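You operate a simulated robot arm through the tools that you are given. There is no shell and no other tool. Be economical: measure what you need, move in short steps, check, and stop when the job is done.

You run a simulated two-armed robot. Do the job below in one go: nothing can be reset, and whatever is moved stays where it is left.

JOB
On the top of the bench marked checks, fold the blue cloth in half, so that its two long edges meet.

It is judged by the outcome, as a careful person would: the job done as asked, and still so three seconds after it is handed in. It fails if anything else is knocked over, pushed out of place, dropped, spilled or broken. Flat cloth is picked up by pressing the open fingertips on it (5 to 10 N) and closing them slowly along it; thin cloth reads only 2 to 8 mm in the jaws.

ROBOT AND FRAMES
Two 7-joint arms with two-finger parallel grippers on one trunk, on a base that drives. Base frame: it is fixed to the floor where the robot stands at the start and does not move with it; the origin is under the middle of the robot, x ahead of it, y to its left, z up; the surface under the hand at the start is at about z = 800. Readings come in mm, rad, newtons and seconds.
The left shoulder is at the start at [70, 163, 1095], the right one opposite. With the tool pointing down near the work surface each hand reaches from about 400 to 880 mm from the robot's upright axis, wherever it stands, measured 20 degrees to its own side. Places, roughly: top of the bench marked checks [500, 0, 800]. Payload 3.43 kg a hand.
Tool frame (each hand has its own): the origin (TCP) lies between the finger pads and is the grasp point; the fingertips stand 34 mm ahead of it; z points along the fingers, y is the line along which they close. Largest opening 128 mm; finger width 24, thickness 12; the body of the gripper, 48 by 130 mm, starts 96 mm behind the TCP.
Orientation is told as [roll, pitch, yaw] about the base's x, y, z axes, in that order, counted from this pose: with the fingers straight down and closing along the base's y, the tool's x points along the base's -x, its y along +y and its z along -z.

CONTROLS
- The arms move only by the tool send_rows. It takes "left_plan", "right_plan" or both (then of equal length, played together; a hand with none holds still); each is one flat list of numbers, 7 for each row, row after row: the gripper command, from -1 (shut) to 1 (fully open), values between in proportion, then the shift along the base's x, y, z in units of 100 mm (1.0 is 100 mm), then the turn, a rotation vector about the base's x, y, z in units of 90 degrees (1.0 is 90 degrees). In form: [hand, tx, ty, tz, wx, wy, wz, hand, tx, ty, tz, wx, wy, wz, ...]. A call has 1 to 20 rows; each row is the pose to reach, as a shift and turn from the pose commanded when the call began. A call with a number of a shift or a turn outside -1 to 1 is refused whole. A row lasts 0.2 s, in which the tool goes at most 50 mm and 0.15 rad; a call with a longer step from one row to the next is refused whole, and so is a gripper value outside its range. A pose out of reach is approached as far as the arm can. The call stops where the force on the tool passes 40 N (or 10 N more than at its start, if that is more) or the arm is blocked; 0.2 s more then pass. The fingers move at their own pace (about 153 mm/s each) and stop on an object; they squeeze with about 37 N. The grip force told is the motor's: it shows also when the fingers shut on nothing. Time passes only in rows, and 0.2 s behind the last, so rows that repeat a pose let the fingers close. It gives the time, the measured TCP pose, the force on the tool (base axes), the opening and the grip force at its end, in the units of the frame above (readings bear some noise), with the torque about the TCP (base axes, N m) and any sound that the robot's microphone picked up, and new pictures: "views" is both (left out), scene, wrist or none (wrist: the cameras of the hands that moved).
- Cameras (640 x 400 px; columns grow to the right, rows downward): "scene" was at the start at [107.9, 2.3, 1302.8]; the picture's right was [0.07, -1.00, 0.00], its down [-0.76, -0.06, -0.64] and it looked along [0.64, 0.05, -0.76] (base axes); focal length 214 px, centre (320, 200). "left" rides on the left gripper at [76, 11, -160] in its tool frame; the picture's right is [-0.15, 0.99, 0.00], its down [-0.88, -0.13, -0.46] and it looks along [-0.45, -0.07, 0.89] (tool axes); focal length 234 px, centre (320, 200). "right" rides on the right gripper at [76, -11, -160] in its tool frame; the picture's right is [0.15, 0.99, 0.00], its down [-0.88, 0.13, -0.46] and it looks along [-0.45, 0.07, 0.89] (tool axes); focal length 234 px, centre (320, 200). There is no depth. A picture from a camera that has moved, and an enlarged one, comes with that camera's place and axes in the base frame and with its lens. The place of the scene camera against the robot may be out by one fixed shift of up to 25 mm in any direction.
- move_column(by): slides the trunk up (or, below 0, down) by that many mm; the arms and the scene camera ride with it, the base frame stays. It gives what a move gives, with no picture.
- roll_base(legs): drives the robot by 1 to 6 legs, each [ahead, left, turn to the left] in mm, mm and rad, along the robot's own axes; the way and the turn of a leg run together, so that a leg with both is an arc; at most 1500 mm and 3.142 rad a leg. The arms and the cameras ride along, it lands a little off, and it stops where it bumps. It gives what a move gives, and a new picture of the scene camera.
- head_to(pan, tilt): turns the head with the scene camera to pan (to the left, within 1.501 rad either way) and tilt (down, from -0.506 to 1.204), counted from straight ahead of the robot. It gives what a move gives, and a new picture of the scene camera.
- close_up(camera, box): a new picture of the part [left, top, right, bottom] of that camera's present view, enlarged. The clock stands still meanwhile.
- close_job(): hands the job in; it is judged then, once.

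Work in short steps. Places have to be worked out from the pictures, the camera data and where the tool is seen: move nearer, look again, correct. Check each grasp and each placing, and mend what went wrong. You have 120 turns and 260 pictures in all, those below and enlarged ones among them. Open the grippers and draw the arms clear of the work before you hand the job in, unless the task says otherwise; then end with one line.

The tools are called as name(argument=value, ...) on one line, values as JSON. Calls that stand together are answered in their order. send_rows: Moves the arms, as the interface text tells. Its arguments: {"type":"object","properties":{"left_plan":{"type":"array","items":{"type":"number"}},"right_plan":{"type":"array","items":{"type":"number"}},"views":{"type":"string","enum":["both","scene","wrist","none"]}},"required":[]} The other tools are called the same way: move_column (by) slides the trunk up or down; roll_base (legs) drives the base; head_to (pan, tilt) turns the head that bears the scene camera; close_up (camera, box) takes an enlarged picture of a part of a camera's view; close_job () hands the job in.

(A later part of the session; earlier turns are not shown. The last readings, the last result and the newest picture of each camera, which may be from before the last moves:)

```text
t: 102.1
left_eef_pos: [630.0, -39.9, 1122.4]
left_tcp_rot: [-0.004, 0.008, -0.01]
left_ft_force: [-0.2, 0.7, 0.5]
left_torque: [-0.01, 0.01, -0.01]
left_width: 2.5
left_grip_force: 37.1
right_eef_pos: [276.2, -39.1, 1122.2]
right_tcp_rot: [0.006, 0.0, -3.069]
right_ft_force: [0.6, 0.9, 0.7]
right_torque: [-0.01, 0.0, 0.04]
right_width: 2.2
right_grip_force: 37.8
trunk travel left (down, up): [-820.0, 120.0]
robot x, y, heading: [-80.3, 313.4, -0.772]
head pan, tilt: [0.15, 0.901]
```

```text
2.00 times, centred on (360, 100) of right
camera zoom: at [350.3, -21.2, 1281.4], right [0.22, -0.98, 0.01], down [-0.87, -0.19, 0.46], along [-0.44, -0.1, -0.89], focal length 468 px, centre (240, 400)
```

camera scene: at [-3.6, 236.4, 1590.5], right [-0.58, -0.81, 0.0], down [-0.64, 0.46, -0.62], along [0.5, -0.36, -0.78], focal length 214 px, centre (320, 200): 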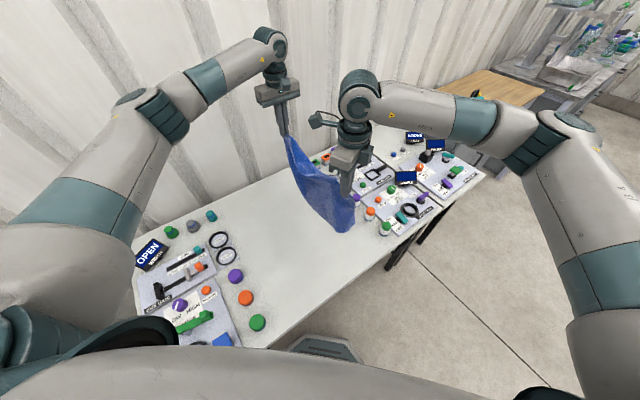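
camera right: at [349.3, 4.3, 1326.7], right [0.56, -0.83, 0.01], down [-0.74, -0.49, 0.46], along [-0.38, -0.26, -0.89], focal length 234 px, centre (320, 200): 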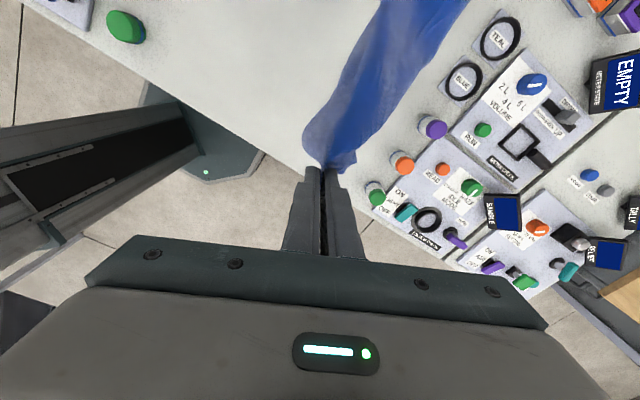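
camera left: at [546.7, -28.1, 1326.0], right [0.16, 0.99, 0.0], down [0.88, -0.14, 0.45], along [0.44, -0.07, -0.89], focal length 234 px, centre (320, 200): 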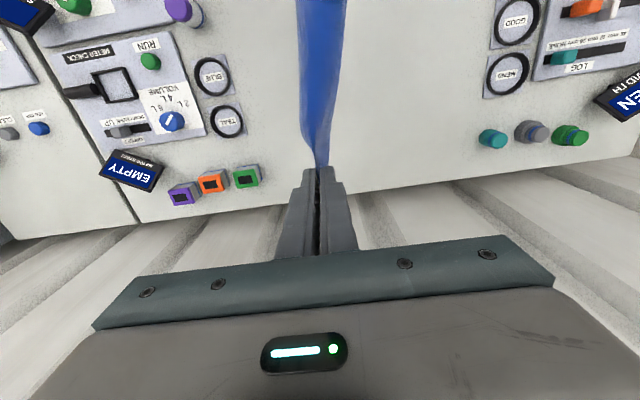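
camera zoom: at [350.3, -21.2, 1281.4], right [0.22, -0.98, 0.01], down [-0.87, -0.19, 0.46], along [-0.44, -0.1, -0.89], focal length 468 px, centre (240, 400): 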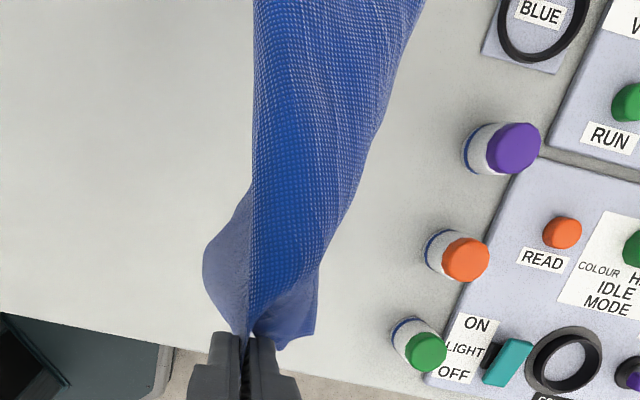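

The bottom hem is at about y≈−5 (NR≈(250,−9)). I lay the first half down by moving +y while lowering: 90 mm each in two stages.

send_rows(left_plan=[-1, 0, 0.1, -0.12, 0, 0, 0, -1, 0, 0.25, -0.25, 0, 0, 0, -1, 0, 0.4, -0.38, 0, 0, 0, -1, 0, 0.55, -0.5, 0, 0, 0, -1, 0, 0.75, -0.62, 0, 0, 0, -1, 0, 0.95, -0.74, 0, 0, 0], right_plan=[-1, 0, 0.1, -0.12, 0, 0, 0, -1, 0, 0.25, -0.25, 0, 0, 0, -1, 0, 0.4, -0.38, 0, 0, 0, -1, 0, 0.55, -0.5, 0, 0, 0, -1, 0, 0.75, -0.62, 0, 0, 0, -1, 0, 0.95, -0.74, 0, 0, 0], views="both")

close_up(camera="scene", box=[230, 120, 390, 270])

```text
t: 103.5
left_eef_pos: [632.4, 55.5, 1048.5]
left_tcp_rot: [-0.006, 0.008, -0.008]
left_ft_force: [-0.4, -0.3, -0.3]
left_torque: [-0.01, 0.0, -0.04]
left_width: 2.3
left_grip_force: 37.1
right_eef_pos: [275.8, 56.8, 1048.6]
right_tcp_rot: [0.006, -0.001, -3.071]
right_ft_force: [0.0, -0.4, 0.1]
right_torque: [-0.03, 0.04, 0.05]
right_width: 2.3
right_grip_force: 36.9
trunk travel left (down, up): [-820.0, 120.0]
robot x, y, heading: [-82.9, 319.0, -0.775]
head pan, tilt: [0.15, 0.901]
camera scene: at [-2.8, 238.4, 1545.6], right [-0.58, -0.81, 0.0], down [-0.64, 0.46, -0.62], along [0.5, -0.36, -0.78], focal length 214 px, centre (320, 200)
camera right: at [352.4, 74.2, 1207.7], right [0.22, -0.98, 0.01], down [-0.87, -0.19, 0.46], along [-0.44, -0.1, -0.89], focal length 234 px, centre (320, 200)
camera left: at [557.3, 66.8, 1208.4], right [0.16, 0.99, -0.01], down [0.88, -0.14, 0.45], along [0.44, -0.08, -0.89], focal length 234 px, centre (320, 200)
```

scene: 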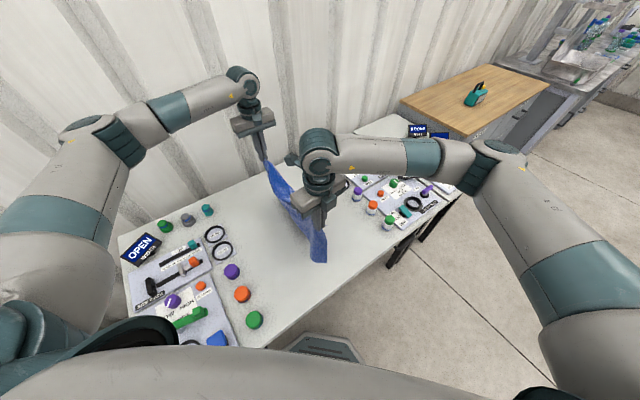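
right: 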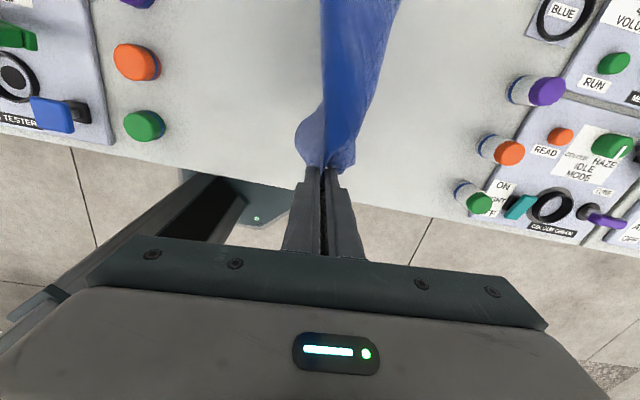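
left: 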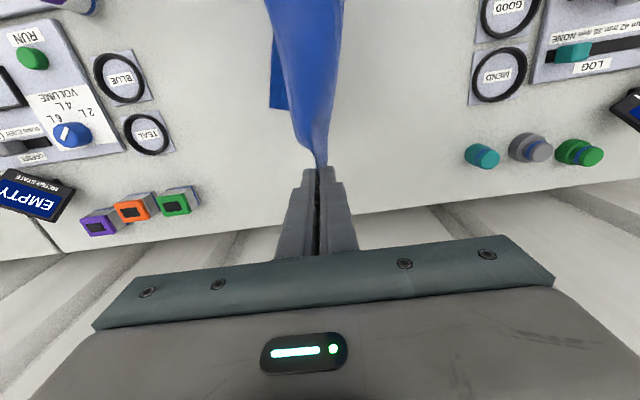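

```text
2.67 times, centred on (310, 195) of scene
camera zoom: at [-2.8, 238.4, 1545.6], right [-0.58, -0.81, 0.0], down [-0.64, 0.46, -0.62], along [0.5, -0.36, -0.78], focal length 572 px, centre (347, 213)
```

zoom: 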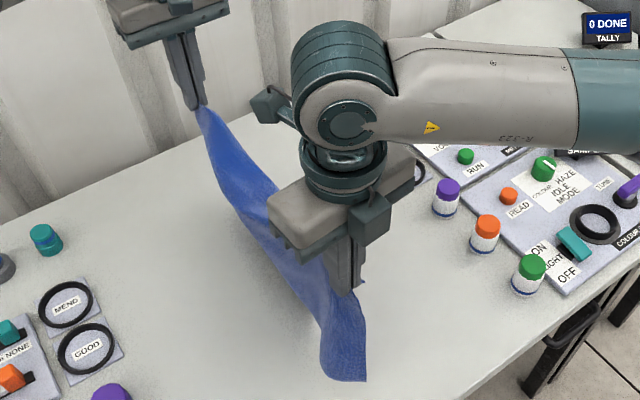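

The hem is down at the far end (FR≈(576,−23)). I continue laying, by +y 85 and down 70.

send_rows(left_plan=[-1, 0, 0.15, -0.12, 0, 0, 0, -1, 0, 0.3, -0.24, 0, 0, 0, -1, 0, 0.45, -0.36, 0, 0, 0, -1, 0, 0.6, -0.48, 0, 0, 0, -1, 0, 0.75, -0.6, 0, 0, 0, -1, 0, 0.9, -0.72, 0, 0, 0], right_plan=[-1, 0, 0.15, -0.12, 0, 0, 0, -1, 0, 0.3, -0.24, 0, 0, 0, -1, 0, 0.45, -0.36, 0, 0, 0, -1, 0, 0.6, -0.48, 0, 0, 0, -1, 0, 0.75, -0.6, 0, 0, 0, -1, 0, 0.9, -0.72, 0, 0, 0], views="both")

close_up(camera="scene", box=[210, 120, 370, 270])

```text
t: 104.9
left_eef_pos: [630.3, 146.4, 974.8]
left_tcp_rot: [-0.005, 0.008, -0.012]
left_ft_force: [0.2, -0.2, -0.3]
left_torque: [-0.01, 0.01, -0.02]
left_width: 2.2
left_grip_force: 37.1
right_eef_pos: [274.7, 146.9, 975.7]
right_tcp_rot: [0.008, -0.001, -3.07]
right_ft_force: [-0.5, 0.4, -0.5]
right_torque: [-0.02, 0.0, 0.07]
right_width: 2.5
right_grip_force: 37.2
trunk travel left (down, up): [-820.0, 120.0]
robot x, y, heading: [-83.1, 317.0, -0.774]
head pan, tilt: [0.15, 0.901]
camera scene: at [-3.3, 237.9, 1545.6], right [-0.58, -0.81, 0.0], down [-0.64, 0.46, -0.62], along [0.5, -0.36, -0.78], focal length 214 px, centre (320, 200)
camera right: at [351.1, 164.2, 1135.5], right [0.22, -0.98, 0.01], down [-0.87, -0.19, 0.46], along [-0.44, -0.1, -0.89], focal length 234 px, centre (320, 200)
camera left: at [555.9, 158.6, 1134.6], right [0.16, 0.99, -0.01], down [0.88, -0.14, 0.45], along [0.44, -0.08, -0.89], focal length 234 px, centre (320, 200)
```

scene: 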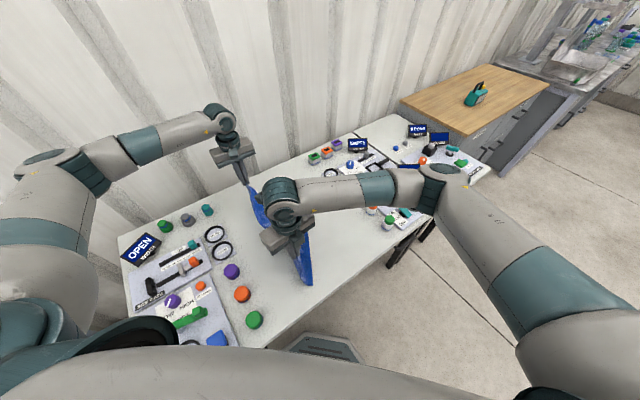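
right: 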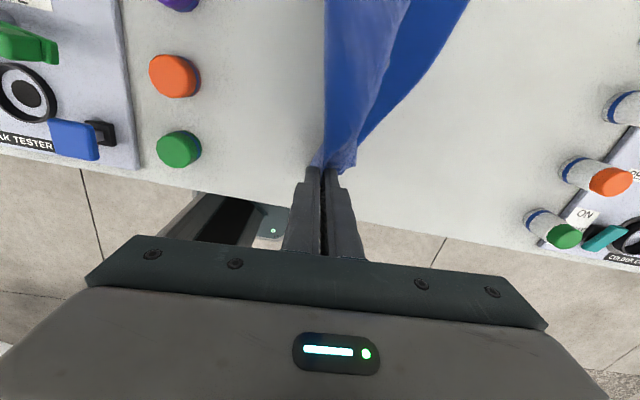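
left: 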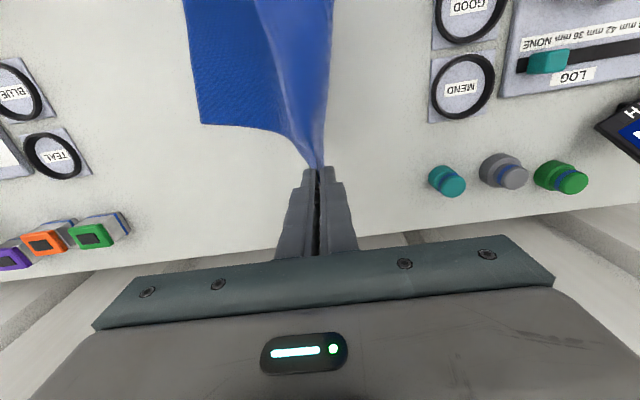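

```text
2.67 times, centred on (290, 195) of scene
camera zoom: at [-3.3, 237.9, 1545.6], right [-0.58, -0.81, 0.0], down [-0.64, 0.46, -0.62], along [0.5, -0.36, -0.78], focal length 572 px, centre (400, 213)
```

zoom: 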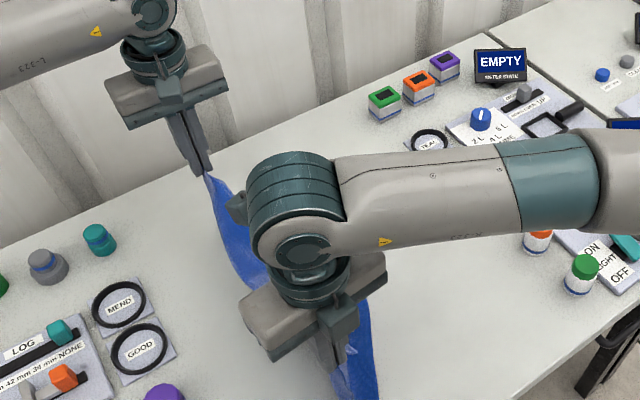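

The hem came down skewed: FR (578,−16), mid (450,17), near end ≈(293,85). I lift to hang again, go back to y≈−40, and re-lay it by lowering straight first so that the hem is pinned.

move_column(by=118)

send_rows(left_plan=[-1, 0, 0, 0.25, 0, 0, 0, -1, 0, 0, 0.5, 0, 0, 0, -1, 0, 0, 0.75, 0, 0, 0, -1, 0, -0.2, 0.75, 0, 0, 0, -1, 0, -0.4, 0.75, 0, 0, 0, -1, 0, -0.6, 0.75, 0, 0, 0, -1, 0, -0.8, 0.75, 0, 0, 0, -1, 0, -1, 0.75, 0, 0, 0], right_plan=[-1, 0, 0, 0.25, 0, 0, 0, -1, 0, 0, 0.5, 0, 0, 0, -1, 0, 0, 0.75, 0, 0, 0, -1, 0, -0.2, 0.75, 0, 0, 0, -1, 0, -0.4, 0.75, 0, 0, 0, -1, 0, -0.6, 0.75, 0, 0, 0, -1, 0, -0.8, 0.75, 0, 0, 0, -1, 0, -1, 0.75, 0, 0, 0], views="none")

send_rows(left_plan=[-1, 0, -0.2, 0, 0, 0, 0, -1, 0, -0.4, 0, 0, 0, 0, -1, 0, -0.6, 0, 0, 0, 0, -1, 0, -0.75, 0, 0, 0, 0, -1, 0, -0.86, 0, 0, 0, 0, -1, 0, -0.86, 0, 0, 0, 0, -1, 0, -0.86, 0, 0, 0, 0, -1, 0, -0.86, 0, 0, 0, 0, -1, 0, -0.86, 0, 0, 0, 0], right_plan=[-1, 0, -0.2, 0, 0, 0, 0, -1, 0, -0.4, 0, 0, 0, 0, -1, 0, -0.6, 0, 0, 0, 0, -1, 0, -0.75, 0, 0, 0, 0, -1, 0, -0.86, 0, 0, 0, 0, -1, 0, -0.86, 0, 0, 0, 0, -1, 0, -0.86, 0, 0, 0, 0, -1, 0, -0.86, 0, 0, 0, 0, -1, 0, -0.86, 0, 0, 0, 0], views="wrist")

close_up(camera="scene", box=[230, 100, 410, 260])

```text
t: 106.4
left_eef_pos: [630.3, 144.3, 1093.7]
left_tcp_rot: [-0.003, 0.009, -0.008]
left_ft_force: [-0.3, -0.3, 0.5]
left_torque: [0.03, 0.01, -0.01]
left_width: 2.6
left_grip_force: 36.6
right_eef_pos: [275.8, 145.4, 1093.9]
right_tcp_rot: [0.004, 0.0, -3.071]
right_ft_force: [-0.4, 0.4, 0.6]
right_torque: [-0.03, 0.03, 0.04]
right_width: 2.6
right_grip_force: 37.4
trunk travel left (down, up): [-938.0, 2.0]
robot x, y, heading: [-81.2, 316.7, -0.773]
head pan, tilt: [0.15, 0.901]
```

```text
t: 108.2
left_eef_pos: [629.8, 44.0, 1169.4]
left_tcp_rot: [-0.002, 0.007, -0.009]
left_ft_force: [0.2, 0.2, -0.5]
left_torque: [-0.01, 0.0, -0.01]
left_width: 2.8
left_grip_force: 37.3
right_eef_pos: [274.5, 43.5, 1168.3]
right_tcp_rot: [0.002, -0.002, -3.069]
right_ft_force: [-0.3, -0.5, -1.6]
right_torque: [0.04, 0.01, 0.03]
right_width: 2.4
right_grip_force: 36.8
trunk travel left (down, up): [-938.0, 2.0]
robot x, y, heading: [-81.5, 321.6, -0.773]
head pan, tilt: [0.15, 0.901]
```

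```text
t: 110.2
left_eef_pos: [630.1, -40.7, 1168.0]
left_tcp_rot: [-0.004, 0.007, -0.009]
left_ft_force: [-0.4, 0.1, 0.4]
left_torque: [0.01, 0.0, -0.03]
left_width: 2.5
left_grip_force: 36.6
right_eef_pos: [275.5, -40.0, 1170.3]
right_tcp_rot: [0.008, -0.001, -3.069]
right_ft_force: [-0.2, 0.7, -1.2]
right_torque: [-0.03, -0.01, 0.03]
right_width: 2.4
right_grip_force: 37.6
trunk travel left (down, up): [-938.0, 2.0]
robot x, y, heading: [-85.7, 321.0, -0.773]
head pan, tilt: [0.15, 0.901]
camera right: at [351.0, -23.1, 1329.3], right [0.22, -0.98, 0.01], down [-0.87, -0.19, 0.46], along [-0.44, -0.1, -0.89], focal length 234 px, centre (320, 200)
camera left: at [555.6, -28.1, 1327.7], right [0.16, 0.99, -0.01], down [0.88, -0.14, 0.45], along [0.44, -0.07, -0.89], focal length 234 px, centre (320, 200)
```

right: 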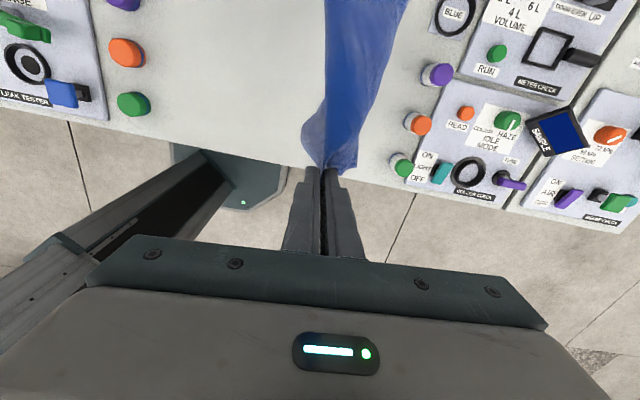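
left: 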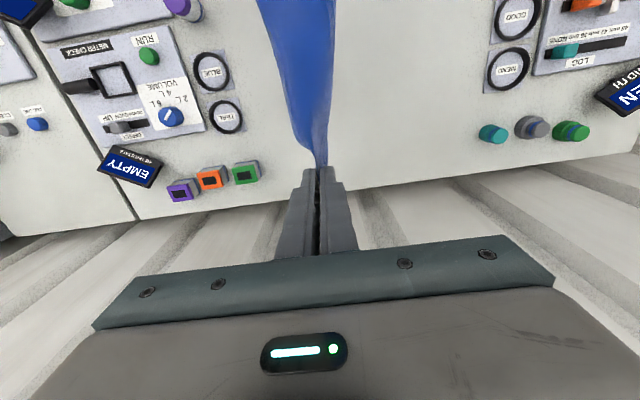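

```text
2.50 times, centred on (320, 180) of scene
camera zoom: at [-3.5, 236.8, 1663.5], right [-0.58, -0.81, 0.0], down [-0.64, 0.46, -0.62], along [0.5, -0.36, -0.78], focal length 536 px, centre (320, 250)
```

zoom: 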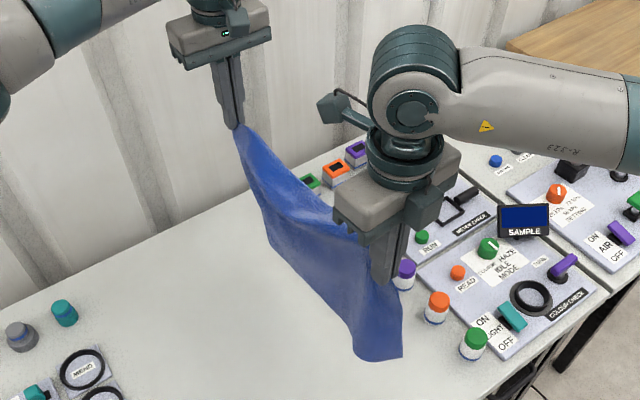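

I lower straight down by 80 mm so that the whole hem settles on the bench, then check its line.

move_column(by=-80)

close_up(camera="scene", box=[230, 100, 410, 260])

close_up(camera="left", box=[200, 0, 440, 200])

close_up(camera="right", box=[240, 0, 480, 200])

```text
t: 111.4
left_eef_pos: [630.0, -41.0, 1087.7]
left_tcp_rot: [-0.005, 0.007, -0.009]
left_ft_force: [-0.2, 0.0, -0.2]
left_torque: [-0.02, -0.04, 0.01]
left_width: 2.6
left_grip_force: 36.9
right_eef_pos: [275.5, -40.2, 1090.7]
right_tcp_rot: [0.006, -0.001, -3.071]
right_ft_force: [-0.1, 0.2, -1.0]
right_torque: [0.04, 0.0, 0.03]
right_width: 2.6
right_grip_force: 37.1
trunk travel left (down, up): [-858.0, 82.0]
robot x, y, heading: [-78.2, 319.9, -0.773]
head pan, tilt: [0.15, 0.901]
```

```text
2.50 times, centred on (320, 180) of scene
camera zoom: at [-3.7, 236.6, 1583.6], right [-0.58, -0.81, 0.0], down [-0.64, 0.46, -0.62], along [0.5, -0.36, -0.78], focal length 536 px, centre (320, 250)
```

zoom: 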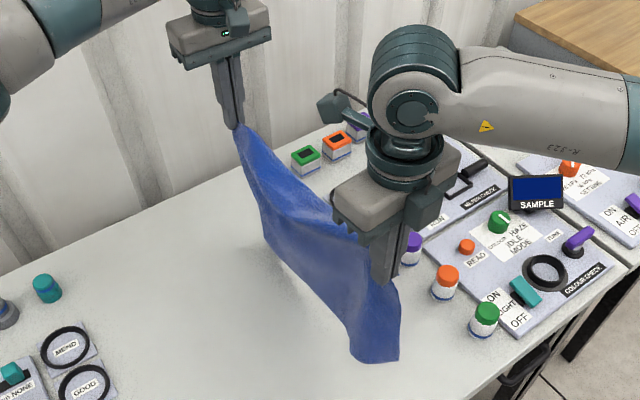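

```text
2.00 times, centred on (320, 100) of left
camera zoom: at [555.6, -28.2, 1247.9], right [0.16, 0.99, -0.01], down [0.88, -0.14, 0.45], along [0.44, -0.07, -0.89], focal length 468 px, centre (320, 400)
```

zoom: 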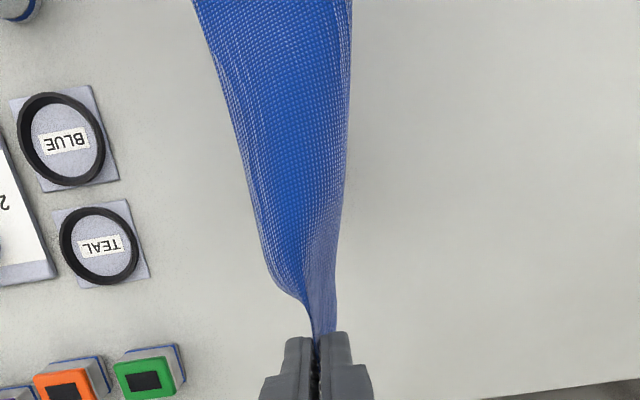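

```text
2.00 times, centred on (360, 100) of right
camera zoom: at [350.9, -23.2, 1249.5], right [0.22, -0.98, 0.01], down [-0.87, -0.19, 0.46], along [-0.44, -0.1, -0.89], focal length 468 px, centre (240, 400)
```

zoom: 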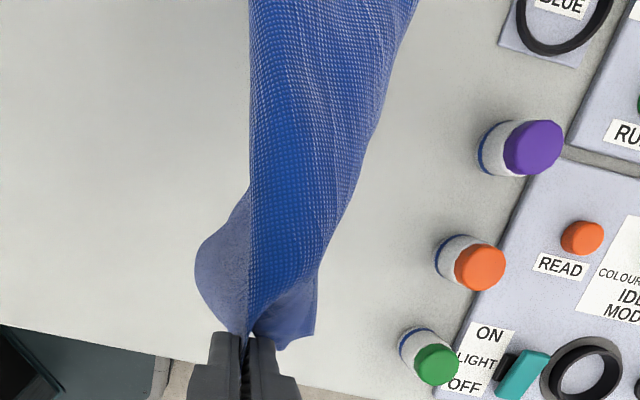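

The hem looks fairly straight now (FR≈−35, mid≈0, NR≈−4) and is close to touching. I lower more, then move +y with extra slack so that it isn't dragged.

send_rows(left_plan=[-1, 0, 0, -0.15, 0, 0, 0, -1, 0, 0, -0.3, 0, 0, 0, -1, 0, 0.1, -0.34, 0, 0, 0, -1, 0, 0.22, -0.4, 0, 0, 0, -1, 0, 0.36, -0.46, 0, 0, 0, -1, 0, 0.5, -0.53, 0, 0, 0, -1, 0, 0.65, -0.6, 0, 0, 0, -1, 0, 0.8, -0.68, 0, 0, 0], right_plan=[-1, 0, 0, -0.15, 0, 0, 0, -1, 0, 0, -0.3, 0, 0, 0, -1, 0, 0.1, -0.34, 0, 0, 0, -1, 0, 0.22, -0.4, 0, 0, 0, -1, 0, 0.36, -0.46, 0, 0, 0, -1, 0, 0.5, -0.53, 0, 0, 0, -1, 0, 0.65, -0.6, 0, 0, 0, -1, 0, 0.8, -0.68, 0, 0, 0], views="wrist")

close_up(camera="scene", box=[220, 110, 400, 270])

```text
t: 113.2
left_eef_pos: [632.1, 38.8, 1021.9]
left_tcp_rot: [-0.005, 0.007, -0.01]
left_ft_force: [0.0, -1.1, -0.4]
left_torque: [-0.05, -0.01, -0.02]
left_width: 2.7
left_grip_force: 37.2
right_eef_pos: [275.4, 39.2, 1022.7]
right_tcp_rot: [0.006, 0.001, -3.071]
right_ft_force: [0.2, -0.5, 0.4]
right_torque: [-0.02, 0.01, 0.08]
right_width: 2.3
right_grip_force: 37.4
trunk travel left (down, up): [-858.0, 82.0]
robot x, y, heading: [-81.9, 319.4, -0.773]
head pan, tilt: [0.15, 0.901]
camera right: at [351.6, 57.7, 1181.8], right [0.22, -0.98, 0.01], down [-0.87, -0.19, 0.46], along [-0.44, -0.1, -0.89], focal length 234 px, centre (320, 200)
camera left: at [557.0, 52.7, 1182.1], right [0.16, 0.99, -0.01], down [0.88, -0.14, 0.45], along [0.44, -0.08, -0.89], focal length 234 px, centre (320, 200)
```

right: 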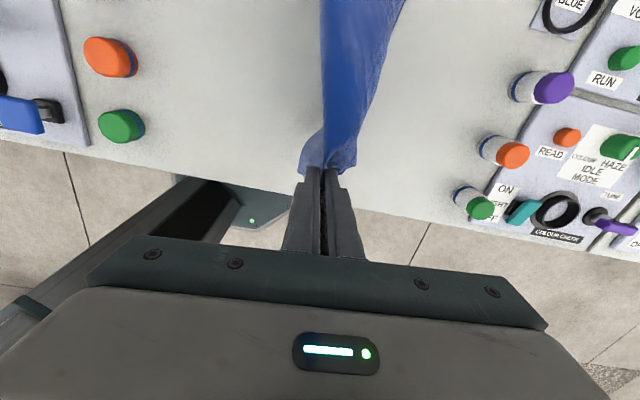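
left: 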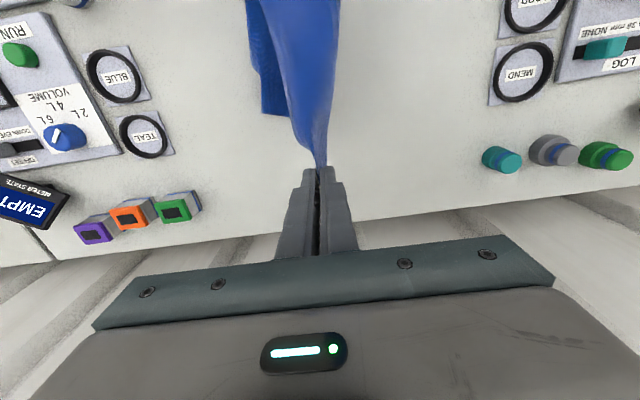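

```text
2.50 times, centred on (310, 190) of scene
camera zoom: at [-3.1, 237.9, 1583.6], right [-0.58, -0.81, 0.0], down [-0.64, 0.46, -0.62], along [0.5, -0.36, -0.78], focal length 536 px, centre (345, 225)
```

zoom: 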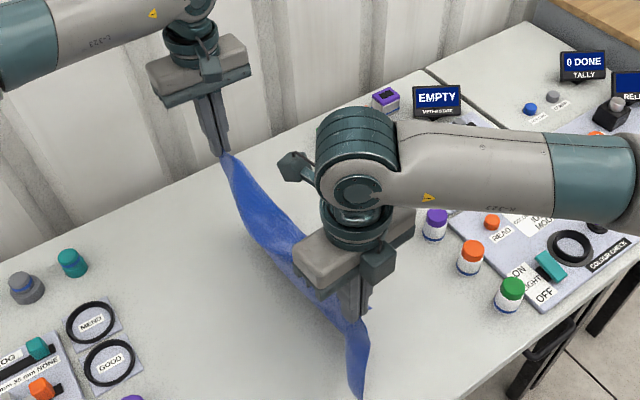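

The far hem stays pinned at y≈−45 while the near end drifts to about 45. I'll lay the cloth completely flat, then regrasp along this hem, pull it straight, and fold it over towards the other long edge.

send_rows(left_plan=[-1, 0, 0.18, -0.12, 0, 0, 0, -1, 0, 0.36, -0.25, 0, 0, 0, -1, 0, 0.54, -0.38, 0, 0, 0, -1, 0, 0.72, -0.52, 0, 0, 0, -1, 0, 0.9, -0.66, 0, 0, 0, -1, 0, 1, -0.75, 0, 0, 0], right_plan=[-1, 0, 0.18, -0.12, 0, 0, 0, -1, 0, 0.36, -0.25, 0, 0, 0, -1, 0, 0.54, -0.38, 0, 0, 0, -1, 0, 0.72, -0.52, 0, 0, 0, -1, 0, 0.9, -0.66, 0, 0, 0, -1, 0, 1, -0.75, 0, 0, 0], views="none")

send_rows(left_plan=[-1, 0, 0.2, -0.2, 0, 0, 0, -1, 0, 0.4, -0.4, 0, 0, 0, -1, 0, 0.6, -0.6, 0, 0, 0, -1, 0, 0.8, -0.8, 0, 0, 0, -1, 0, 0.93, -0.95, 0, 0, 0, -1, 0, 0.95, -1, 0, 0, 0], right_plan=[-1, 0, 0.2, -0.2, 0, 0, 0, -1, 0, 0.4, -0.4, 0, 0, 0, -1, 0, 0.6, -0.6, 0, 0, 0, -1, 0, 0.8, -0.8, 0, 0, 0, -1, 0, 0.93, -0.95, 0, 0, 0, -1, 0, 1, -1, 0, 0, 0], views="both")

```text
t: 114.6
left_eef_pos: [630.0, 139.8, 946.1]
left_tcp_rot: [-0.005, 0.007, -0.009]
left_ft_force: [-1.1, -0.6, -0.3]
left_torque: [-0.01, -0.02, -0.04]
left_width: 2.5
left_grip_force: 37.7
right_eef_pos: [276.4, 139.4, 947.7]
right_tcp_rot: [0.007, 0.0, -3.071]
right_ft_force: [-0.5, 0.0, -0.8]
right_torque: [-0.03, -0.01, 0.01]
right_width: 2.3
right_grip_force: 36.5
trunk travel left (down, up): [-858.0, 82.0]
robot x, y, heading: [-78.3, 316.9, -0.775]
head pan, tilt: [0.15, 0.901]
```

```text
t: 116.0
left_eef_pos: [630.0, 233.9, 845.5]
left_tcp_rot: [-0.006, 0.006, -0.01]
left_ft_force: [0.5, -1.0, 7.1]
left_torque: [-0.02, 0.11, 0.01]
left_width: 2.6
left_grip_force: 36.9
right_eef_pos: [274.4, 237.7, 847.4]
right_tcp_rot: [0.005, 0.002, -3.069]
right_ft_force: [0.6, 0.9, -0.3]
right_torque: [-0.01, 0.0, 0.08]
right_width: 2.2
right_grip_force: 36.8
trunk travel left (down, up): [-858.0, 82.0]
robot x, y, heading: [-82.4, 319.9, -0.775]
head pan, tilt: [0.15, 0.901]
camera scene: at [-5.2, 236.6, 1583.8], right [-0.58, -0.81, 0.0], down [-0.64, 0.46, -0.62], along [0.51, -0.36, -0.78], focal length 214 px, centre (320, 200)
camera right: at [350.1, 255.9, 1007.6], right [0.22, -0.98, 0.01], down [-0.87, -0.19, 0.46], along [-0.44, -0.1, -0.89], focal length 234 px, centre (320, 200)
camera left: at [555.3, 247.0, 1006.3], right [0.16, 0.99, -0.01], down [0.88, -0.14, 0.45], along [0.44, -0.08, -0.89], focal length 234 px, centre (320, 200)
```

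scene: 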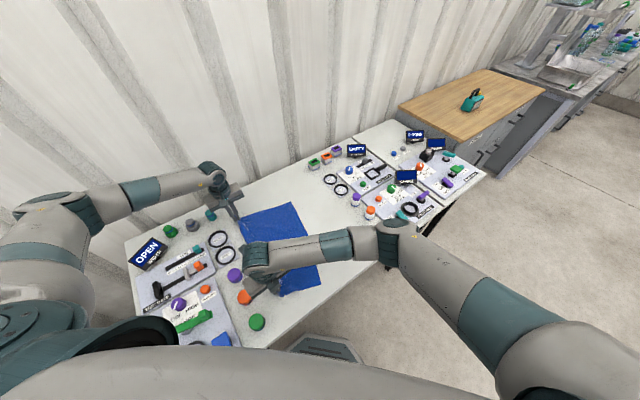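
right: 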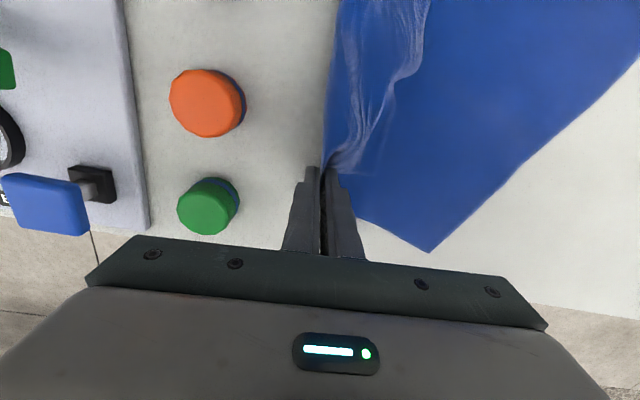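
left: 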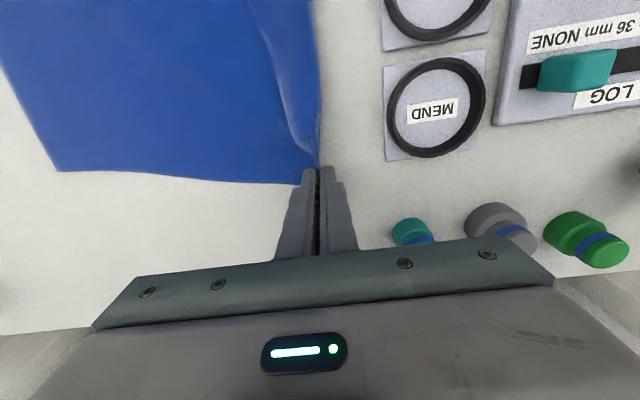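

Nearly flat now: the hem is straight from FR (587,−10) to NR (213,99), with slack only on the near side. I release the right hand, then take the hem near NR and pull it to −y while the left holds FL.

send_rows(right_plan=[-1, 0, 0, -0.06, 0, 0, 0, -0.85, 0, 0, -0.06, 0, 0, 0, -0.6, 0, 0, -0.06, 0, 0, 0, -0.5, 0, 0, 0.05, 0, 0, 0, -0.5, 0, 0, 0.3, 0, 0, 0, -0.5, 0, -0.1, 0.6, 0, 0, 0, -0.4, 0, -0.4, 0.8, 0, 0, 0, -0.375, 0, -0.8, 0.9, 0, 0, 0], views="none")

send_rows(right_plan=[-0.375, 0, -0.25, -0.1, 0, 0, 0, -0.375, 0, -0.5, -0.2, 0, 0, 0, -0.375, 0, -0.5, -0.2, 0, 0, 0], views="both")

```text
t: 117.8
left_eef_pos: [629.8, 233.8, 845.8]
left_tcp_rot: [-0.004, 0.007, -0.01]
left_ft_force: [-1.5, -0.5, 9.5]
left_torque: [-0.01, 0.15, 0.02]
left_width: 2.8
left_grip_force: 36.7
right_eef_pos: [276.2, 157.6, 936.1]
right_tcp_rot: [0.005, 0.003, -3.069]
right_ft_force: [-0.2, 0.8, -0.6]
right_torque: [-0.01, 0.01, 0.02]
right_width: 39.8
right_grip_force: 0.0
trunk travel left (down, up): [-858.0, 82.0]
robot x, y, heading: [-85.4, 321.1, -0.777]
head pan, tilt: [0.15, 0.901]
```

```text
t: 118.6
left_eef_pos: [630.5, 235.4, 846.2]
left_tcp_rot: [-0.007, 0.006, -0.009]
left_ft_force: [0.0, 0.5, 10.6]
left_torque: [-0.03, 0.18, -0.03]
left_width: 2.5
left_grip_force: 37.1
right_eef_pos: [276.2, 110.8, 916.7]
right_tcp_rot: [0.008, 0.001, -3.069]
right_ft_force: [0.9, 0.3, 0.6]
right_torque: [-0.04, 0.0, -0.03]
right_width: 39.6
right_grip_force: 0.0
trunk travel left (down, up): [-858.0, 82.0]
robot x, y, heading: [-82.0, 318.5, -0.773]
head pan, tilt: [0.15, 0.901]
camera scene: at [-4.8, 238.2, 1583.7], right [-0.58, -0.81, 0.0], down [-0.64, 0.46, -0.62], along [0.51, -0.36, -0.78], focal length 214 px, centre (320, 200)
camera right: at [351.0, 128.6, 1075.3], right [0.22, -0.98, 0.01], down [-0.87, -0.19, 0.46], along [-0.44, -0.11, -0.89], focal length 234 px, centre (320, 200)
```

scene: 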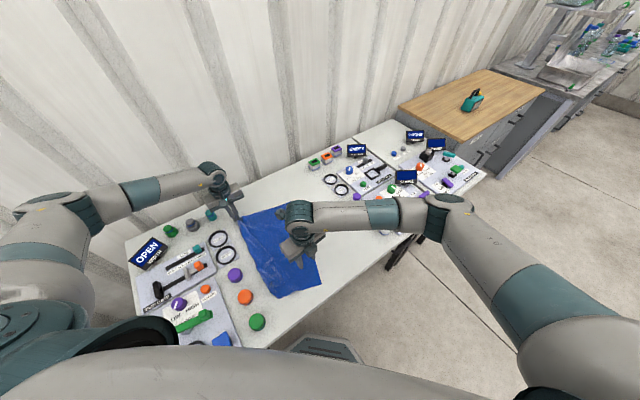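
right: 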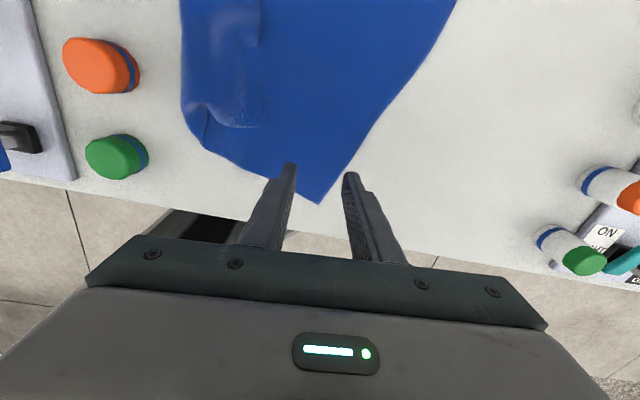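

NR is at (209,93), and the hem at x=250 lies at y≈80. I grasp the hem there with the right hand.

send_rows(right_plan=[-0.375, -0.13, -0.07, -0.2, 0, 0, 0, -0.375, -0.26, -0.14, -0.4, 0, 0, 0, -0.375, -0.26, -0.14, -0.6, 0, 0, 0, -0.375, -0.26, -0.14, -0.74, 0, 0, 0, -0.375, -0.26, -0.14, -0.8, 0, 0, 0, -0.375, -0.26, -0.14, -0.82, 0, 0, 0], views="none")

close_up(camera="right", box=[200, 60, 440, 240])

```text
t: 120.0
left_eef_pos: [629.4, 234.1, 846.3]
left_tcp_rot: [-0.002, 0.008, -0.008]
left_ft_force: [-1.0, -0.7, 9.9]
left_torque: [0.02, 0.13, 0.01]
left_width: 2.7
left_grip_force: 37.2
right_eef_pos: [249.1, 95.9, 834.8]
right_tcp_rot: [0.006, 0.003, -3.071]
right_ft_force: [-0.2, 0.1, 1.8]
right_torque: [0.03, 0.05, -0.01]
right_width: 40.0
right_grip_force: 0.4
trunk travel left (down, up): [-858.0, 82.0]
robot x, y, heading: [-81.6, 316.8, -0.767]
head pan, tilt: [0.15, 0.901]
```

```text
2.22 times, centred on (320, 150) of right
camera zoom: at [324.3, 113.2, 995.1], right [0.22, -0.98, 0.01], down [-0.87, -0.19, 0.45], along [-0.44, -0.1, -0.89], focal length 520 px, centre (320, 311)
```

zoom: 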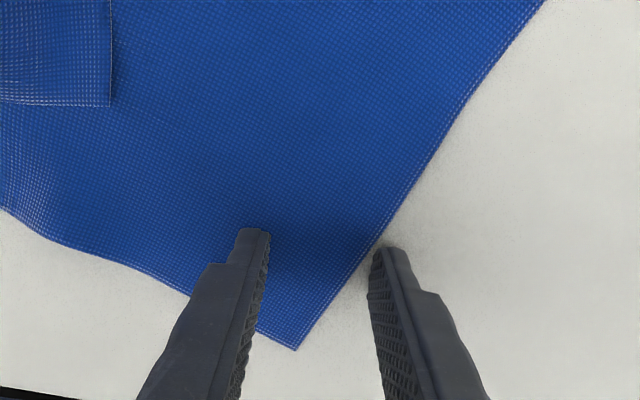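

Well aligned. I press slightly and close slowly.

send_rows(right_plan=[-0.375, 0, 0, -0.01, 0, 0, 0, -0.42, 0, 0, -0.01, 0, 0, 0, -0.47, 0, 0, -0.01, 0, 0, 0, -0.52, 0, 0, -0.01, 0, 0, 0, -0.57, 0, 0, -0.01, 0, 0, 0, -0.62, 0, 0, -0.01, 0, 0, 0, -0.67, 0, 0, -0.01, 0, 0, 0, -0.72, 0, 0, -0.01, 0, 0, 0, -0.77, 0, 0, -0.01, 0, 0, 0, -0.82, 0, 0, -0.01, 0, 0, 0, -0.87, 0, 0, -0.01, 0, 0, 0, -0.92, 0, 0, -0.01, 0, 0, 0, -0.96, 0, 0, -0.01, 0, 0, 0, -1, 0, 0, -0.01, 0, 0, 0, -1, 0, 0, -0.01, 0, 0, 0, -1, 0, 0, 0.1, 0, 0, 0, -1, 0, 0, 0.15, 0, 0, 0], views="none")

close_up(camera="right", box=[200, 60, 440, 240])

```text
t: 123.6
left_eef_pos: [630.1, 235.0, 846.1]
left_tcp_rot: [-0.005, 0.006, -0.01]
left_ft_force: [-0.7, -0.7, 9.2]
left_torque: [-0.02, 0.14, -0.03]
left_width: 2.9
left_grip_force: 37.1
right_eef_pos: [248.9, 96.1, 850.4]
right_tcp_rot: [0.007, 0.0, -3.07]
right_ft_force: [-0.1, -0.3, 0.2]
right_torque: [-0.02, -0.01, -0.01]
right_width: 2.3
right_grip_force: 36.7
trunk travel left (down, up): [-858.0, 82.0]
robot x, y, heading: [-81.6, 320.8, -0.774]
head pan, tilt: [0.15, 0.901]
```

```text
2.22 times, centred on (320, 150) of right
camera zoom: at [323.6, 113.7, 1008.7], right [0.22, -0.98, 0.01], down [-0.87, -0.19, 0.46], along [-0.45, -0.1, -0.89], focal length 520 px, centre (320, 311)
```

zoom: 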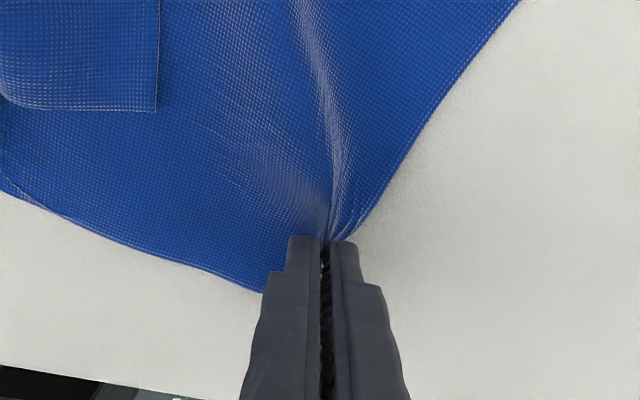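

I hold the hem near NR. I pull it to −y, towards (308,−55), watching the tension.

send_rows(right_plan=[-1, 0.08, -0.2, 0.1, 0, 0, 0, -1, 0.16, -0.4, 0.15, 0, 0, 0, -1, 0.24, -0.6, 0.15, 0, 0, 0, -1, 0.32, -0.8, 0.15, 0, 0, 0, -1, 0.4, -1, 0.15, 0, 0, 0], views="none")

send_rows(right_plan=[-1, 0.06, -0.15, 0, 0, 0, 0, -1, 0.13, -0.3, 0, 0, 0, 0, -1, 0.18, -0.42, -0.05, 0, 0, 0, -1, 0.2, -0.5, -0.15, 0, 0, 0], views="both")

close_up(camera="scene", box=[200, 150, 380, 310])

```text
t: 124.8
left_eef_pos: [630.1, 234.5, 844.1]
left_tcp_rot: [-0.004, 0.006, -0.009]
left_ft_force: [-1.6, -0.8, 9.7]
left_torque: [-0.01, 0.13, -0.01]
left_width: 2.6
left_grip_force: 36.8
right_eef_pos: [288.9, -4.5, 864.1]
right_tcp_rot: [0.006, 0.001, -3.071]
right_ft_force: [0.7, -0.7, -1.2]
right_torque: [0.03, 0.03, -0.01]
right_width: 2.1
right_grip_force: 36.4
trunk travel left (down, up): [-858.0, 82.0]
robot x, y, heading: [-82.0, 319.4, -0.771]
head pan, tilt: [0.15, 0.901]
```

```text
t: 125.8
left_eef_pos: [629.2, 233.7, 845.7]
left_tcp_rot: [-0.004, 0.007, -0.009]
left_ft_force: [-0.9, -0.8, 9.5]
left_torque: [-0.04, 0.13, -0.01]
left_width: 2.5
left_grip_force: 36.7
right_eef_pos: [307.8, -54.5, 851.9]
right_tcp_rot: [0.005, 0.004, -3.069]
right_ft_force: [0.8, 0.6, -1.0]
right_torque: [0.0, 0.0, 0.05]
right_width: 2.5
right_grip_force: 36.9
trunk travel left (down, up): [-858.0, 82.0]
robot x, y, heading: [-80.5, 319.9, -0.775]
head pan, tilt: [0.15, 0.901]
camera scene: at [-5.0, 236.5, 1583.6], right [-0.58, -0.81, 0.0], down [-0.64, 0.46, -0.62], along [0.51, -0.36, -0.78], focal length 214 px, centre (320, 200)
camera right: at [384.2, -36.9, 1010.1], right [0.22, -0.98, 0.01], down [-0.87, -0.19, 0.46], along [-0.44, -0.1, -0.89], focal length 234 px, centre (320, 200)
```

scene: 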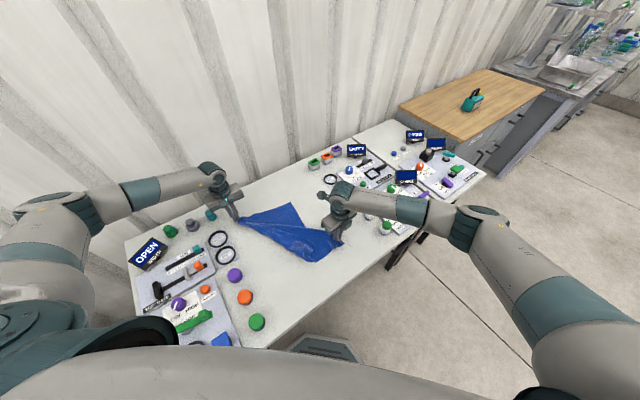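
right: 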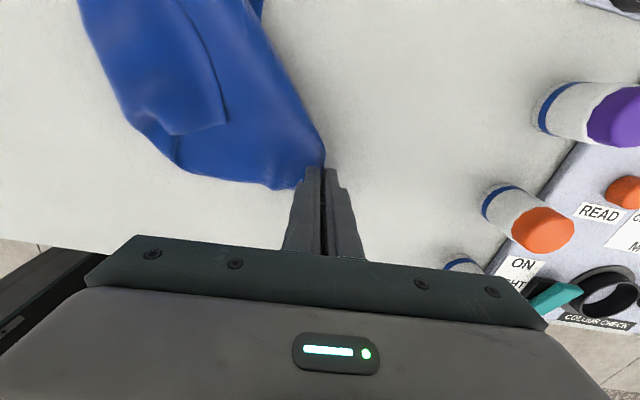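

```text
2.50 times, centred on (290, 230) of scene
camera zoom: at [-5.0, 236.5, 1583.6], right [-0.58, -0.81, 0.0], down [-0.64, 0.46, -0.62], along [0.51, -0.36, -0.78], focal length 536 px, centre (395, 125)
```

zoom: 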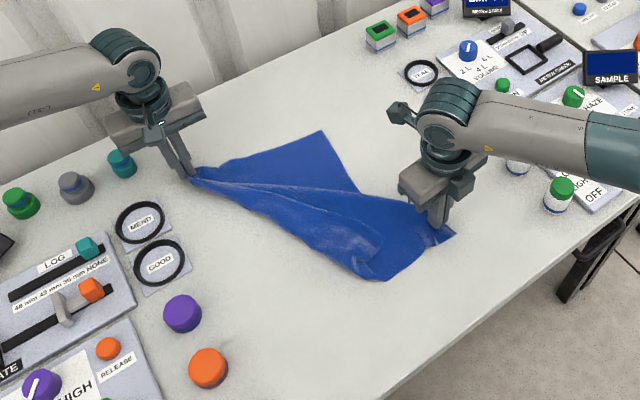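

The diagonal FL–NR is straight, but the NL corner is still folded over, its tip at about (338,35). I release the right hand and turn it to straddle the tip along x, as worked before.

send_rows(right_plan=[-1, 0, 0, -0.1, 0, 0, 0, -0.85, 0, 0, -0.13, 0, 0, 0, -0.65, 0, 0, -0.13, 0, 0, 0, -0.65, 0, 0, 0, 0, 0, 0, -0.65, 0, 0, 0.3, 0, 0, 0, -0.5, 0, 0, 0.7, 0, 0, 0.08, -0.3, 0, 0.1, 0.8, 0, 0, 0.16, -0.22, 0.05, 0.25, 0.8, 0, 0, 0.25, -0.22, 0.1, 0.45, 0.8, 0, 0, 0.34, -0.22, 0.15, 0.65, 0.8, 0, 0, 0.43, -0.22, 0.2, 0.85, 0.8, 0, 0, 0.52, -0.22, 0.25, 1, 0.8, 0, 0, 0.61, -0.22, 0.3, 1, 0.8, 0, 0, 0.7, -0.22, 0.35, 1, 0.8, 0, 0, 0.79, -0.22, 0.37, 1, 0.7, 0, 0, 0.88, -0.22, 0.37, 1, 0.6, 0, 0, 0.96], views="none")

close_up(camera="right", box=[160, 40, 480, 240])

```text
t: 129.2
left_eef_pos: [630.8, 235.6, 846.6]
left_tcp_rot: [-0.004, 0.006, -0.008]
left_ft_force: [-0.7, -0.1, 10.5]
left_torque: [-0.01, 0.14, -0.02]
left_width: 2.6
left_grip_force: 36.8
right_eef_pos: [345.1, 45.6, 909.3]
right_tcp_rot: [0.006, -0.001, -1.56]
right_ft_force: [0.3, -0.2, 0.4]
right_torque: [-0.03, 0.01, 0.04]
right_width: 49.8
right_grip_force: 0.1
trunk travel left (down, up): [-858.0, 82.0]
robot x, y, heading: [-85.4, 320.6, -0.773]
head pan, tilt: [0.15, 0.901]
```

```text
2.00 times, centred on (320, 140) of right
camera zoom: at [333.3, 121.8, 1068.9], right [0.99, 0.16, 0.01], down [0.14, -0.88, 0.46], along [0.08, -0.45, -0.89], focal length 468 px, centre (320, 320)
```

zoom: 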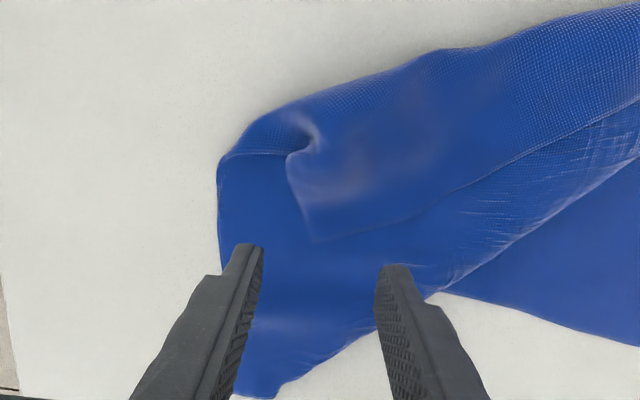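

The short edge of the flap stands up a little around (335,75). I straddle it there with a 40 mm opening.

send_rows(right_plan=[-0.375, -0.03, 0.1, -0.2, 0, 0, 0, -0.375, -0.03, 0.22, -0.4, 0, 0, 0, -0.375, -0.03, 0.22, -0.6, 0, 0, 0, -0.375, -0.03, 0.22, -0.7, 0, 0, 0, -0.375, -0.03, 0.22, -0.725, 0, 0, 0], views="none")

close_up(camera="right", box=[200, 60, 440, 240])

```text
t: 130.4
left_eef_pos: [630.9, 234.3, 845.4]
left_tcp_rot: [-0.003, 0.006, -0.008]
left_ft_force: [-1.0, 0.3, 9.5]
left_torque: [0.02, 0.15, 0.01]
left_width: 2.6
left_grip_force: 37.1
right_eef_pos: [343.1, 67.4, 838.0]
right_tcp_rot: [0.007, 0.001, -1.561]
right_ft_force: [-1.4, -0.3, 0.8]
right_torque: [0.04, -0.02, 0.02]
right_width: 39.9
right_grip_force: 0.0
trunk travel left (down, up): [-858.0, 82.0]
robot x, y, heading: [-79.9, 318.2, -0.771]
head pan, tilt: [0.15, 0.901]
```

```text
2.22 times, centred on (320, 150) of right
camera zoom: at [330.3, 142.8, 997.0], right [0.99, 0.16, 0.01], down [0.14, -0.88, 0.46], along [0.08, -0.45, -0.89], focal length 520 px, centre (320, 311)
```

zoom: 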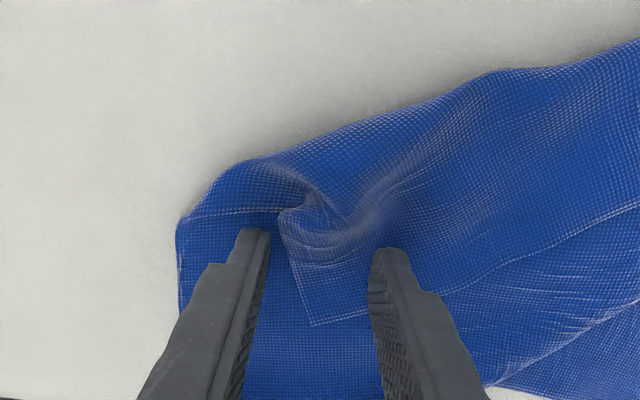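

The flap corner is between the fingers. I close slowly with slight pressure and lift.

send_rows(right_plan=[-0.375, 0, 0, -0.015, 0, 0, 0, -0.42, 0, 0, -0.015, 0, 0, 0, -0.47, 0, 0, -0.015, 0, 0, 0, -0.52, 0, 0, -0.015, 0, 0, 0, -0.57, 0, 0, -0.015, 0, 0, 0, -0.62, 0, 0, -0.015, 0, 0, 0, -0.67, 0, 0, -0.015, 0, 0, 0, -0.72, 0, 0, -0.015, 0, 0, 0, -0.77, 0, 0, -0.015, 0, 0, 0, -0.82, 0, 0, -0.015, 0, 0, 0, -0.87, 0, 0, -0.015, 0, 0, 0, -0.92, 0, 0, -0.015, 0, 0, 0, -0.96, 0, 0, -0.015, 0, 0, 0, -1, 0, 0, -0.015, 0, 0, 0, -1, 0, 0, -0.015, 0, 0, 0, -1, 0, 0.02, 0.15, 0, 0, 0, -1, 0, 0.05, 0.45, 0, 0, 0], views="none")

close_up(camera="right", box=[160, 60, 480, 260])

```text
t: 134.0
left_eef_pos: [630.0, 235.3, 847.0]
left_tcp_rot: [-0.003, 0.007, -0.009]
left_ft_force: [0.0, 0.3, 9.7]
left_torque: [-0.04, 0.15, -0.03]
left_width: 2.7
left_grip_force: 36.8
right_eef_pos: [342.6, 72.1, 883.9]
right_tcp_rot: [0.006, 0.001, -1.562]
right_ft_force: [0.0, -0.4, -0.4]
right_torque: [0.01, 0.0, -0.02]
right_width: 0.0
right_grip_force: 32.8
trunk travel left (down, up): [-858.0, 82.0]
robot x, y, heading: [-81.8, 317.2, -0.772]
head pan, tilt: [0.15, 0.901]
```

```text
2.00 times, centred on (320, 160) of right
camera zoom: at [330.1, 147.9, 1041.6], right [0.99, 0.15, 0.01], down [0.13, -0.88, 0.46], along [0.08, -0.45, -0.89], focal length 468 px, centre (320, 280)
```

zoom: 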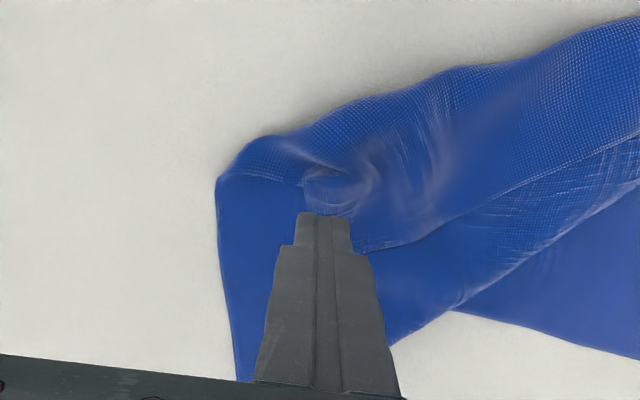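

That one slipped. I reopen, check where the flap is now, and press more firmly.

send_rows(right_plan=[-0.6, 0, 0, 0, 0, 0, 0, -0.31, 0.02, 0, 0, 0, 0, 0, -0.31, 0.05, 0, -0.2, 0, 0, 0, -0.31, 0.05, 0, -0.38, 0, 0, 0, -0.31, 0.05, 0, -0.46, 0, 0, 0, -0.31, 0.05, 0, -0.48, 0, 0, 0], views="none")

close_up(camera="right", box=[200, 60, 440, 240])

```text
t: 135.4
left_eef_pos: [629.5, 234.6, 846.7]
left_tcp_rot: [-0.004, 0.005, -0.009]
left_ft_force: [-0.5, -0.6, 7.0]
left_torque: [0.0, 0.12, 0.0]
left_width: 2.6
left_grip_force: 36.8
right_eef_pos: [347.4, 71.0, 836.7]
right_tcp_rot: [0.008, 0.0, -1.564]
right_ft_force: [0.0, -1.2, 10.2]
right_torque: [-0.05, 0.01, -0.03]
right_width: 44.1
right_grip_force: 0.0
trunk travel left (down, up): [-858.0, 82.0]
robot x, y, heading: [-77.3, 321.3, -0.773]
head pan, tilt: [0.15, 0.901]
```

```text
2.22 times, centred on (320, 150) of right
camera zoom: at [335.5, 147.5, 995.6], right [0.99, 0.15, 0.01], down [0.13, -0.88, 0.46], along [0.08, -0.45, -0.89], focal length 520 px, centre (320, 311)
```

zoom: 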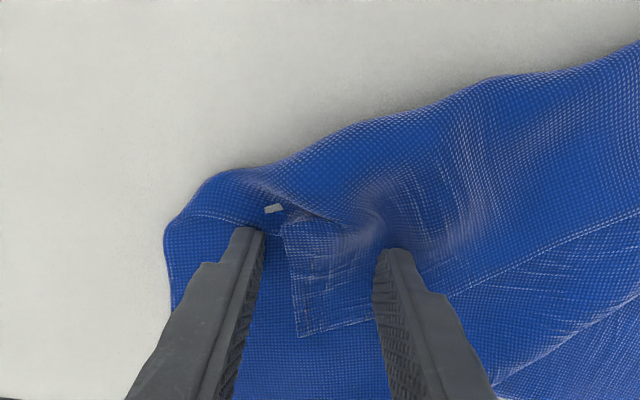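

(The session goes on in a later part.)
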